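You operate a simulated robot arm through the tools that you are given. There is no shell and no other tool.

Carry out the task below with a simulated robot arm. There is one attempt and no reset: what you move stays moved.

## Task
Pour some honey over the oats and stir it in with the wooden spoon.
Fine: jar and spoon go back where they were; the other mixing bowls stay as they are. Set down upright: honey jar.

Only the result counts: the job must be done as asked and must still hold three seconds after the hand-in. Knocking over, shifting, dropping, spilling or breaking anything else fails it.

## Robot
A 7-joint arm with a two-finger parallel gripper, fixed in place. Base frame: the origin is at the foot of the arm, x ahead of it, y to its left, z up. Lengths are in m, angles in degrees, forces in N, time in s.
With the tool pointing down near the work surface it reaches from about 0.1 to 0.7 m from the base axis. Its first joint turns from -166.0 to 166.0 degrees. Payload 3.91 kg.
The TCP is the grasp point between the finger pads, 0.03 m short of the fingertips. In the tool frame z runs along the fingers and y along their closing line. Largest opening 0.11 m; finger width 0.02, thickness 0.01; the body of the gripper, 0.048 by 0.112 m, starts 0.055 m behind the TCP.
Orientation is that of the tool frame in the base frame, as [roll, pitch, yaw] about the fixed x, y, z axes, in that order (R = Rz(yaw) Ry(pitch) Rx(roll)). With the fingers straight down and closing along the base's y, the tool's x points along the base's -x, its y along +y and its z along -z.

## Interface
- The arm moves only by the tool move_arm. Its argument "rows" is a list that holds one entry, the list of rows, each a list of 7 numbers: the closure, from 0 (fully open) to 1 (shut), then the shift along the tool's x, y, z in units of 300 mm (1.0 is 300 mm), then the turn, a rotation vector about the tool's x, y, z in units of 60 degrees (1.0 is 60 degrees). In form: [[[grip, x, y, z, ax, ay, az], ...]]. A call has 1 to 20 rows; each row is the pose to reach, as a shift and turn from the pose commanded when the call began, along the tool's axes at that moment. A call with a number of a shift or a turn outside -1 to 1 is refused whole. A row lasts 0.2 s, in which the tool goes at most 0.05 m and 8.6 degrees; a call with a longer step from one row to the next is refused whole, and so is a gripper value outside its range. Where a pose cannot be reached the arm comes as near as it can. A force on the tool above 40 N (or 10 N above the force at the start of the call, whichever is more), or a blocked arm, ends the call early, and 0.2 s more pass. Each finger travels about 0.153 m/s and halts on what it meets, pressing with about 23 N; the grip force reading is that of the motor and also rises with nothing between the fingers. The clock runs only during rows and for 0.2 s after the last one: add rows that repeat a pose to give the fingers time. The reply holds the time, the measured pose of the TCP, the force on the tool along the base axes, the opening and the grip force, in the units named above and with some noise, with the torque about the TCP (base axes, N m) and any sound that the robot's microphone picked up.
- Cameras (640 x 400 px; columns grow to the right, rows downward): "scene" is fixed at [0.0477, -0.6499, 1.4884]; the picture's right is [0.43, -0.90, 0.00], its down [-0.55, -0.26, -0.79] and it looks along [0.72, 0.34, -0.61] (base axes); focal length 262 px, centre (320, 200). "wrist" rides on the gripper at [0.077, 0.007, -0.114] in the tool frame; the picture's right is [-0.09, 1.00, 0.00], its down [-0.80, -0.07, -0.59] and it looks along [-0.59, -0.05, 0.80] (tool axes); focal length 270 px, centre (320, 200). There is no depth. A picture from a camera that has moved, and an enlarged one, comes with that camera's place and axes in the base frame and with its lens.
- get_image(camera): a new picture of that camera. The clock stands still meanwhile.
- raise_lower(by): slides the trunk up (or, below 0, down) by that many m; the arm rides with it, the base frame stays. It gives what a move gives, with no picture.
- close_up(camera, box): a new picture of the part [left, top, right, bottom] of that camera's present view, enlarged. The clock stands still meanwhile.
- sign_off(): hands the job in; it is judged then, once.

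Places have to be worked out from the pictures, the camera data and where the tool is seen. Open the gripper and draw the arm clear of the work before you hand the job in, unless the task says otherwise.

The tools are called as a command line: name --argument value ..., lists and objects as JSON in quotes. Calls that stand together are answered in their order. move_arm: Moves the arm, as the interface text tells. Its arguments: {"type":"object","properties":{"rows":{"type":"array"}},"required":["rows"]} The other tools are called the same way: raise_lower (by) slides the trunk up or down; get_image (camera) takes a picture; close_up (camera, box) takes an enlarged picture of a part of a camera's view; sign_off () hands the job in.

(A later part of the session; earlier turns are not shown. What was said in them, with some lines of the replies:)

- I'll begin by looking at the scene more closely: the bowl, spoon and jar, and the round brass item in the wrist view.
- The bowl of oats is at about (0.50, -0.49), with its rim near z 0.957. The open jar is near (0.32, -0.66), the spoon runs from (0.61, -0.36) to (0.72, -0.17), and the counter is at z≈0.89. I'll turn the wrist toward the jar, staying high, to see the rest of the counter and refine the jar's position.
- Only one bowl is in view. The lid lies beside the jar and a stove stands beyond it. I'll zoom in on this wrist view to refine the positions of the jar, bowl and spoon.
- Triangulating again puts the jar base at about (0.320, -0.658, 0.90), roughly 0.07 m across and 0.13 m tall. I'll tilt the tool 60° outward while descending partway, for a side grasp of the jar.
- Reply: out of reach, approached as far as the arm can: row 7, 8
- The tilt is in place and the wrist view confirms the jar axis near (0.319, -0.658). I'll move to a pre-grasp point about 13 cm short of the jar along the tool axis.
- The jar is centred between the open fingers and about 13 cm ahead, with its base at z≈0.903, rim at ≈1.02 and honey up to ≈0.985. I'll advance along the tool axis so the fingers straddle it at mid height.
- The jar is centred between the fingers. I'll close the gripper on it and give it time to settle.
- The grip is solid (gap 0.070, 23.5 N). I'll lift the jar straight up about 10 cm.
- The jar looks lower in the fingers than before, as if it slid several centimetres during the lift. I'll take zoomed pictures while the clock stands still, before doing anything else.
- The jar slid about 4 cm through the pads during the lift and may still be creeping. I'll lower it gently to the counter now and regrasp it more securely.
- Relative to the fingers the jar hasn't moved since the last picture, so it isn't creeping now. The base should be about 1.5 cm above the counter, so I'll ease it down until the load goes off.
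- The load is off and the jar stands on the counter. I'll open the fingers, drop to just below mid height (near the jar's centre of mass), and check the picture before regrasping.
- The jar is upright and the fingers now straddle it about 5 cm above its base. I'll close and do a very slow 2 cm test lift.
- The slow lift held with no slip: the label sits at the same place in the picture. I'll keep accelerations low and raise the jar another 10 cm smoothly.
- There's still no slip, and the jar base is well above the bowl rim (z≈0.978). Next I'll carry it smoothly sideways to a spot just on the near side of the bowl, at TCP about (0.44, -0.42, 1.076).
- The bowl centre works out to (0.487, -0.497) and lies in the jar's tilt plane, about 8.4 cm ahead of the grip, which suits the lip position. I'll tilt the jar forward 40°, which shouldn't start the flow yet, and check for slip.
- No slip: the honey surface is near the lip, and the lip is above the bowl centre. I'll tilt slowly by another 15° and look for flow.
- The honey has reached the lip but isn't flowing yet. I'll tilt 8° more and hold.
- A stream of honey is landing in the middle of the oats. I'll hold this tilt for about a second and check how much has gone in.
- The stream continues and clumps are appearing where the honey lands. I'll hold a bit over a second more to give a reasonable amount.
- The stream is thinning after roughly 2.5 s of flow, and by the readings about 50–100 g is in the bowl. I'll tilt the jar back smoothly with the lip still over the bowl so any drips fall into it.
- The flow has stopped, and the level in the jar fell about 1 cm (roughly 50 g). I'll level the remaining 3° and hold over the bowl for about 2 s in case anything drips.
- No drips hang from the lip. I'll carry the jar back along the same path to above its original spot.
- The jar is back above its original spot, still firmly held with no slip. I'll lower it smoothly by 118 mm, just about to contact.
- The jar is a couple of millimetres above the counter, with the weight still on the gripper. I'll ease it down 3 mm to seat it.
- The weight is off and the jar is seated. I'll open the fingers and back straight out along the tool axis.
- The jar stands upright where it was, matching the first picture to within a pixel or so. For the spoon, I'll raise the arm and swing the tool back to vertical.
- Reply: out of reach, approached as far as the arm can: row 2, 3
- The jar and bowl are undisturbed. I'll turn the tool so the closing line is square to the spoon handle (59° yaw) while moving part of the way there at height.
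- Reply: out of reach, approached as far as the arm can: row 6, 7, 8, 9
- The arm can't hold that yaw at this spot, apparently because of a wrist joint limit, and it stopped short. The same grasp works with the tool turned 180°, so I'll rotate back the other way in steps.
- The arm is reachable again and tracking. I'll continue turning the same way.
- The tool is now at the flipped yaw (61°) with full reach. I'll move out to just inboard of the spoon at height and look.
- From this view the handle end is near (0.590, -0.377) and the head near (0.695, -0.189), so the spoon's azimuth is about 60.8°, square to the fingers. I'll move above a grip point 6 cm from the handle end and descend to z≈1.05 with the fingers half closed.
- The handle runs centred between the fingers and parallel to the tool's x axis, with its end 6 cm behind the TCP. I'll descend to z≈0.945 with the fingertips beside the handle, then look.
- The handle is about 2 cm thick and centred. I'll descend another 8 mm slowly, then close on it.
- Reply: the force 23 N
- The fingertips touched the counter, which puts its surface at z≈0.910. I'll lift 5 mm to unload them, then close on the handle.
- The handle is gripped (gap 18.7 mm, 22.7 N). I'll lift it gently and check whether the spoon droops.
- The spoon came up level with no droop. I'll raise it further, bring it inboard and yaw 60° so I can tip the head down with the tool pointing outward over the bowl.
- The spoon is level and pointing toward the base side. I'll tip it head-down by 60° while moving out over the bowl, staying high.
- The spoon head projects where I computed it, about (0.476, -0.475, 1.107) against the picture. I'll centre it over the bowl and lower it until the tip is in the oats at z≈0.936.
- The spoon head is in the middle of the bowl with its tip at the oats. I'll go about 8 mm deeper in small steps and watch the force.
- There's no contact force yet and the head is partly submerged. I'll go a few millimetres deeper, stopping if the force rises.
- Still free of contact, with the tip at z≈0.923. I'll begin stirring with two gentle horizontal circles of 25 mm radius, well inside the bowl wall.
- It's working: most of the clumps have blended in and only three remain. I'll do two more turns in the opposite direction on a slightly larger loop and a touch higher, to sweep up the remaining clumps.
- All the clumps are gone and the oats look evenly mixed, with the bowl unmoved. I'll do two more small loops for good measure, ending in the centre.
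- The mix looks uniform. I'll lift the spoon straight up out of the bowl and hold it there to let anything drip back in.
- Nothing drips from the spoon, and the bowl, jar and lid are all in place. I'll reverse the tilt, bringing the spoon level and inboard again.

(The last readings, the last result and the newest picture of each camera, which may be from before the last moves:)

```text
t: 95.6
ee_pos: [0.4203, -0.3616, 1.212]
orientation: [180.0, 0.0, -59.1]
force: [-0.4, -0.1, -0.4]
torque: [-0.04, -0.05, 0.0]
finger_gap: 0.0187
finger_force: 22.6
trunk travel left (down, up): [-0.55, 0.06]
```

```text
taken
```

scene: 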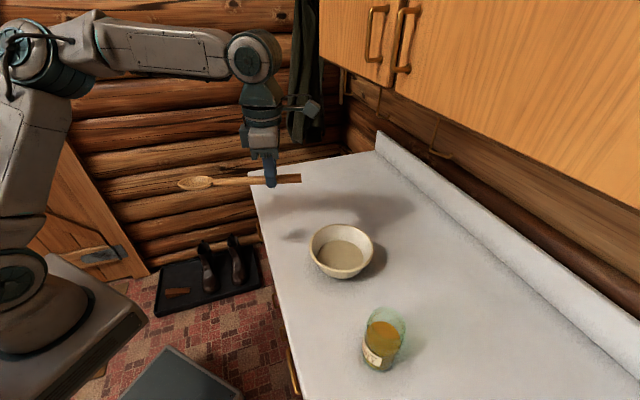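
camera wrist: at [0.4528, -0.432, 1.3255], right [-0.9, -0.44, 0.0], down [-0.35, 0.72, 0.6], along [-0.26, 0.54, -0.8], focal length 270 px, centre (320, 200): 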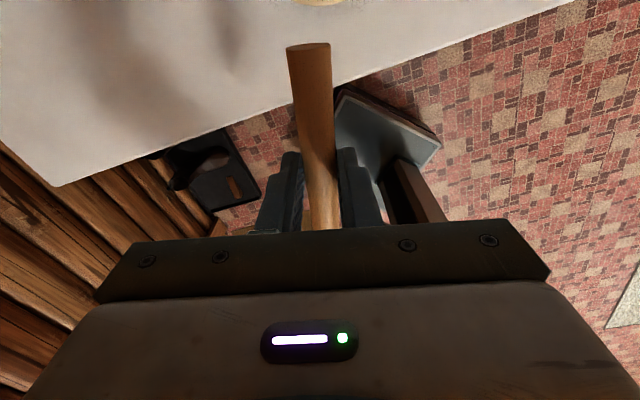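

The spoon is level and still aligned in the grip. I'll yaw back and carry it above its original resting line.

move_arm --rows '[[[1, 0.0047, -0.0127, 0, 0, 0, 0.02], [1, 0.014, -0.0381, 0.0054, 0, 0, 0.06], [1, 0.0281, -0.0762, 0.0162, 0, 0, 0.12], [1, 0.0468, -0.127, 0.0324, 0, 0, 0.2], [1, 0.0679, -0.1842, 0.054, 0, 0, 0.29], [1, 0.0889, -0.2413, 0.081, 0, 0, 0.38], [1, 0.11, -0.2985, 0.1188, 0, 0, 0.47], [1, 0.131, -0.3556, 0.162, 0, 0, 0.56], [1, 0.1521, -0.4128, 0.216, 0, 0, 0.65], [1, 0.1732, -0.4699, 0.2808, 0, 0, 0.74], [1, 0.1919, -0.5207, 0.3456, 0, 0, 0.82], [1, 0.2083, -0.5652, 0.4104, 0, 0, 0.89], [1, 0.2223, -0.6033, 0.4752, 0, 0, 0.95], [1, 0.2293, -0.6223, 0.5184, 0, 0, 0.98], [1, 0.234, -0.635, 0.54, 0, 0, 1.0], [1, 0.234, -0.635, 0.54, 0, 0, 1.0]]]'

get_image --camera "wrist"

close_up --camera "scene" --box '[240, 120, 400, 240]'

```text
t: 99.0
ee_pos: [0.6202, -0.324, 1.0501]
orientation: [-179.9, 0.0, -119.1]
force: [-0.6, 0.4, -0.3]
torque: [-0.05, 0.02, -0.02]
finger_gap: 0.0186
finger_force: 23.1
trunk travel left (down, up): [-0.55, 0.06]
```

```text
taken
camera wrist: at [0.5754, -0.389, 1.1632], right [-0.83, 0.56, 0.0], down [0.45, 0.67, 0.59], along [0.33, 0.49, -0.8], focal length 270 px, centre (320, 200)
```

wrist: 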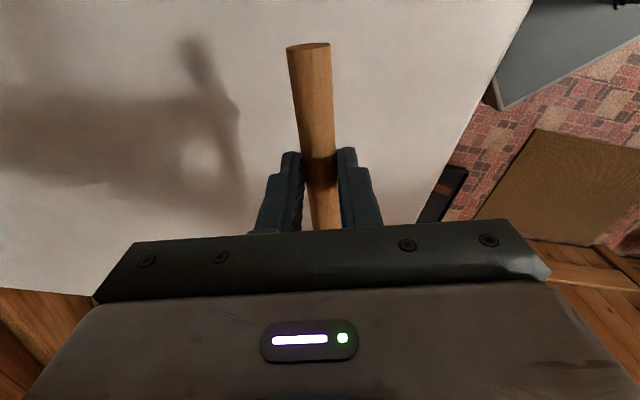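

```text
3.33 times, centred on (320, 180) of scene
camera zoom: at [0.0477, -0.6499, 1.4884], right [0.43, -0.9, 0.0], down [-0.55, -0.26, -0.79], along [0.72, 0.34, -0.61], focal length 872 px, centre (320, 267)
```

zoom: 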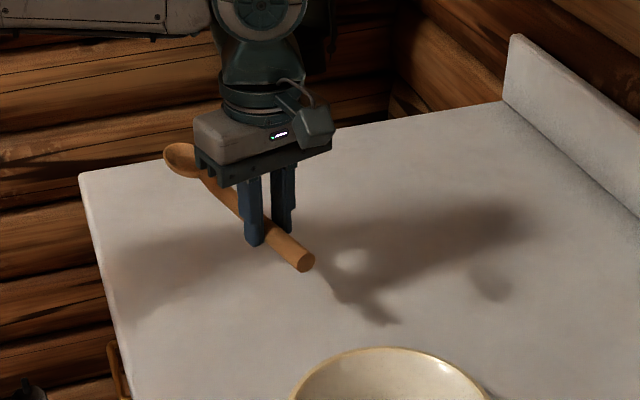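

The spoon is back above its original line. I'll lower it gently to just above the height where I first gripped it.

move_arm --rows '[[[1, 0, 0, 0.0133, 0, 0, 0], [1, 0, 0, 0.04, 0, 0, 0], [1, 0, 0, 0.08, 0, 0, 0], [1, 0, 0, 0.1267, 0, 0, 0], [1, 0, 0, 0.1733, 0, 0, 0], [1, 0, 0, 0.22, 0, 0, 0], [1, 0, 0, 0.26, 0, 0, 0], [1, 0, 0, 0.2933, 0, 0, 0], [1, 0, 0, 0.3167, 0, 0, 0], [1, 0, 0, 0.3333, 0, 0, 0], [1, 0, 0, 0.3467, 0, 0, 0], [1, 0, 0, 0.3533, 0, 0, 0], [1, 0, 0, 0.3533, 0, 0, 0]]]'

get_image --camera "wrist"

close_up --camera "scene" --box '[240, 120, 400, 240]'

```text
t: 101.8
ee_pos: [0.6204, -0.3253, 0.9447]
orientation: [-180.0, 0.1, -119.0]
force: [0.7, 0.0, -0.5]
torque: [0.01, 0.0, 0.0]
finger_gap: 0.0186
finger_force: 23.4
trunk travel left (down, up): [-0.55, 0.06]
```

```text
taken
camera wrist: at [0.5752, -0.3887, 1.0567], right [-0.83, 0.56, 0.0], down [0.45, 0.67, 0.59], along [0.33, 0.49, -0.8], focal length 270 px, centre (320, 200)
```

wrist: 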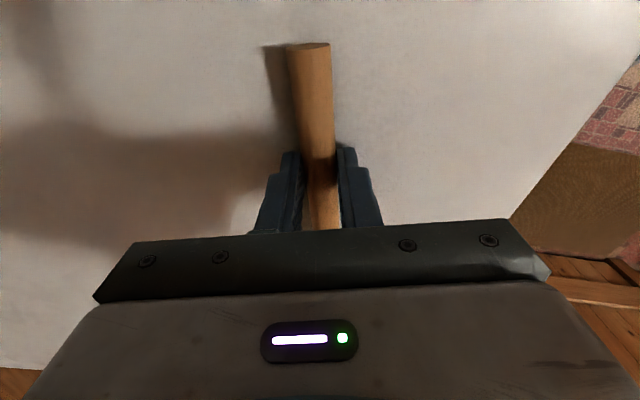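

```text
3.33 times, centred on (320, 180) of scene
camera zoom: at [0.0477, -0.6499, 1.4884], right [0.43, -0.9, 0.0], down [-0.55, -0.26, -0.79], along [0.72, 0.34, -0.61], focal length 872 px, centre (320, 267)
```

zoom: 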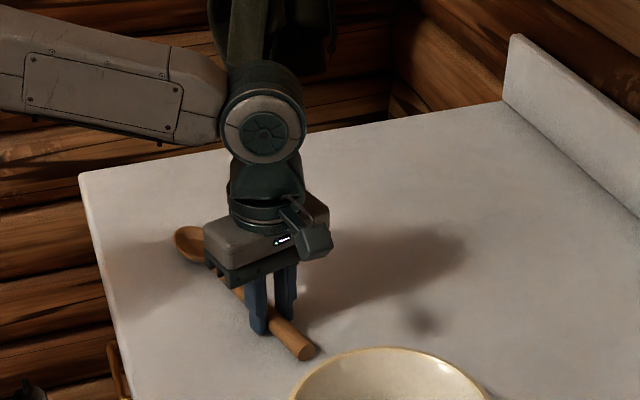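

The scene matches the original spoon placement, with about 3 mm left to go. I'll lower that much, open the fingers to half, wait, and check.

move_arm --rows '[[[1, 0, 0, 0.004, 0, 0, 0], [1, 0, 0, 0.009, 0, 0, 0], [1, 0, 0, 0.009, 0, 0, 0], [0.92, 0, 0, 0.009, 0, 0, 0], [0.82, 0, 0, 0.009, 0, 0, 0], [0.7, 0, 0, 0.009, 0, 0, 0], [0.55, 0, 0, 0.009, 0, 0, 0], [0.55, 0, 0, 0.009, 0, 0, 0]]]'

get_image --camera "wrist"

```text
t: 103.6
ee_pos: [0.6198, -0.3243, 0.9412]
orientation: [179.9, -0.1, -119.1]
force: [-0.8, -0.3, 0.2]
torque: [0.0, 0.02, 0.03]
finger_gap: 0.0492
finger_force: 0.0
trunk travel left (down, up): [-0.55, 0.06]
```

```text
taken
camera wrist: at [0.5747, -0.3894, 1.0542], right [-0.83, 0.56, 0.0], down [0.45, 0.67, 0.59], along [0.33, 0.49, -0.8], focal length 270 px, centre (320, 200)
```

wrist: 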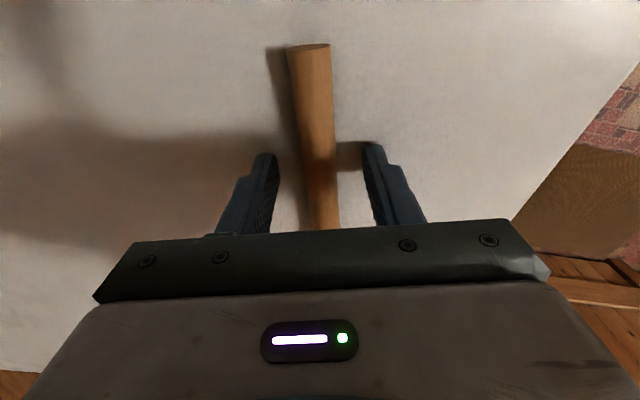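

The spoon is released and lying still. I'll raise the gripper straight up clear of it, opening fully on the way.

move_arm --rows '[[[0.55, 0, 0, -0.02, 0, 0, 0], [0.55, 0, 0, -0.07, 0, 0, 0], [0.55, 0, 0, -0.16, 0, 0, 0], [0.55, 0, 0, -0.28, 0, 0, 0], [0.4, 0, 0, -0.4, 0, 0, 0], [0.2, 0, 0, -0.52, 0, 0, 0], [0, 0, 0, -0.62, 0, 0, 0], [0, 0, 0, -0.68, 0, 0, 0]]]'

get_image --camera "wrist"

get_image --camera "scene"

```text
t: 105.4
ee_pos: [0.6182, -0.3261, 1.1469]
orientation: [180.0, 0.0, -119.3]
force: [0.2, 0.2, -0.3]
torque: [-0.03, 0.0, -0.03]
finger_gap: 0.11
finger_force: 0.0
trunk travel left (down, up): [-0.55, 0.06]
```

```text
taken
camera wrist: at [0.5733, -0.3898, 1.2599], right [-0.83, 0.56, 0.0], down [0.45, 0.67, 0.59], along [0.33, 0.49, -0.8], focal length 270 px, centre (320, 200)
```

wrist: 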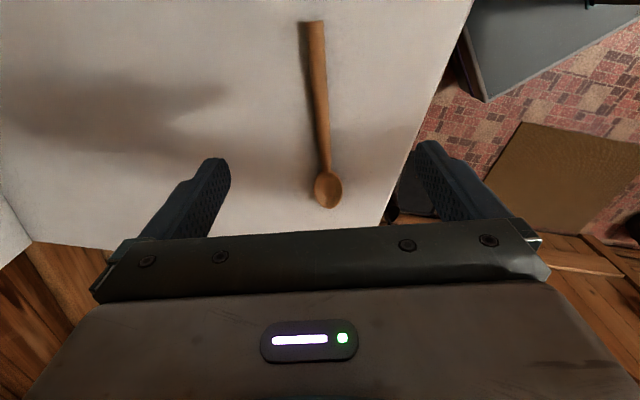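

```text
taken
```

scene: 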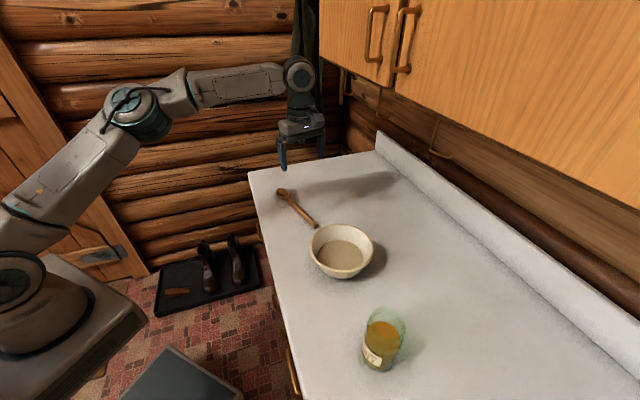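

The spoon lies where it was. I'll draw the arm back inboard and up, clear of the counter.

move_arm --rows '[[[0, 0.03, 0.05, -0.06, 0, 0, 0], [0, 0.08, 0.14, -0.12, 0, 0, 0], [0, 0.14, 0.245, -0.18, 0, 0, 0], [0, 0.2, 0.35, -0.23, 0, 0, 0], [0, 0.26, 0.455, -0.27, 0, 0, 0], [0, 0.32, 0.56, -0.3, 0, 0, 0], [0, 0.38, 0.66, -0.32, 0, 0, 0], [0, 0.43, 0.75, -0.335, 0, 0, 0], [0, 0.465, 0.81, -0.343, 0, 0, 0], [0, 0.48, 0.832, -0.343, 0, 0, 0], [0, 0.48, 0.832, -0.343, 0, 0, 0]]]'

get_image --camera "scene"

close_up --camera "scene" --box '[240, 160, 440, 285]'

close_up --camera "scene" --box '[300, 275, 500, 400]'

get_image --camera "wrist"

```text
t: 107.8
ee_pos: [0.3312, -0.327, 1.2488]
orientation: [-180.0, 0.1, -119.1]
force: [0.5, 0.0, 0.0]
torque: [0.03, -0.03, 0.01]
finger_gap: 0.1099
finger_force: 0.0
trunk travel left (down, up): [-0.55, 0.06]
```

```text
taken
```

scene: 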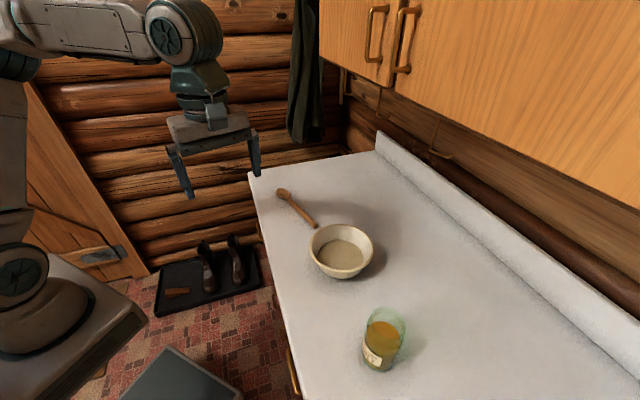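

```text
3.20 times, centred on (340, 222) of scene
camera zoom: at [0.0477, -0.6499, 1.4884], right [0.43, -0.9, 0.0], down [-0.55, -0.26, -0.79], along [0.72, 0.34, -0.61], focal length 837 px, centre (256, 128)
```

zoom: 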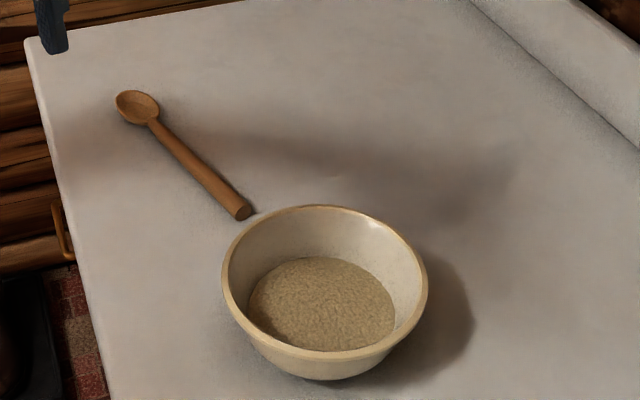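

```text
3.20 times, centred on (400, 338) of scene
camera zoom: at [0.0477, -0.6499, 1.4884], right [0.43, -0.9, 0.0], down [-0.55, -0.26, -0.79], along [0.72, 0.34, -0.61], focal length 837 px, centre (64, -240)
```

zoom: 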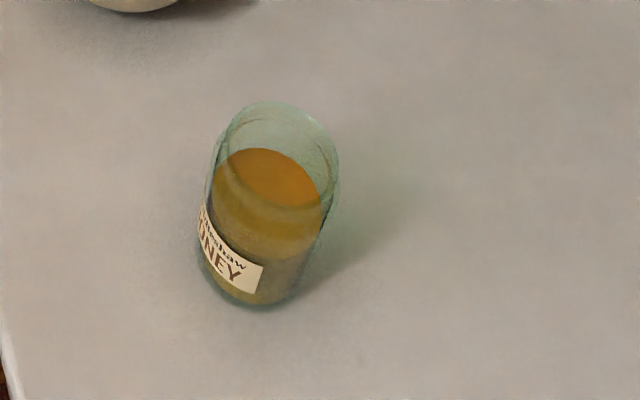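

```text
taken
camera wrist: at [0.2867, -0.3912, 1.3619], right [-0.83, 0.56, 0.0], down [0.45, 0.67, 0.59], along [0.33, 0.49, -0.8], focal length 270 px, centre (320, 200)
```

wrist: 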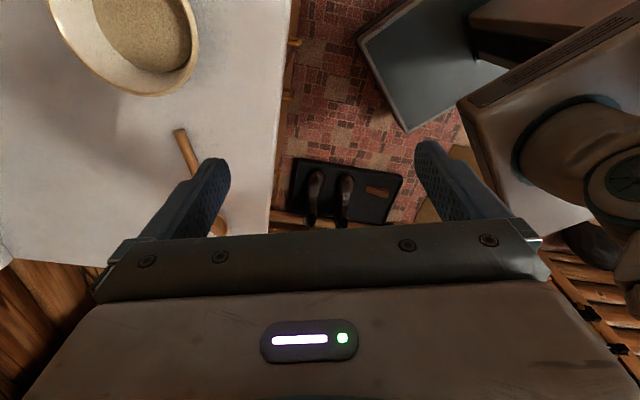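

The honey is stirred in and no clumps are left. The spoon and bowl match their original pixels, and the jar stands upright within a few millimetres of its old spot. Nothing has spilled, and the gripper is open and clear of the counter, so I'm handing the job in.

sign_off

```text
The job is handed in.
```

I poured honey over the oats and stirred it in with the wooden spoon. The clumps that formed during the pour are gone, and the oats look evenly mixed. The hand-in was accepted, but no verdict came back.

- **Honey:** I poured for about 2.5 seconds, and the level in the jar dropped about 1 cm, so roughly 50 g went in.
- **Jar:** It is upright within a few millimetres of where it started. It slid about 4 cm in the gripper on the first lift. I set it down, gripped it again lower and moved it more slowly, and nothing spilled.
- **Spoon:** It is back where it was on the counter.
- **Everything else:** The bowl of oats hasn't moved, and I never touched the jar lid. I saw no other mixing bowls.

The gripper is open and the arm is clear of the counter.
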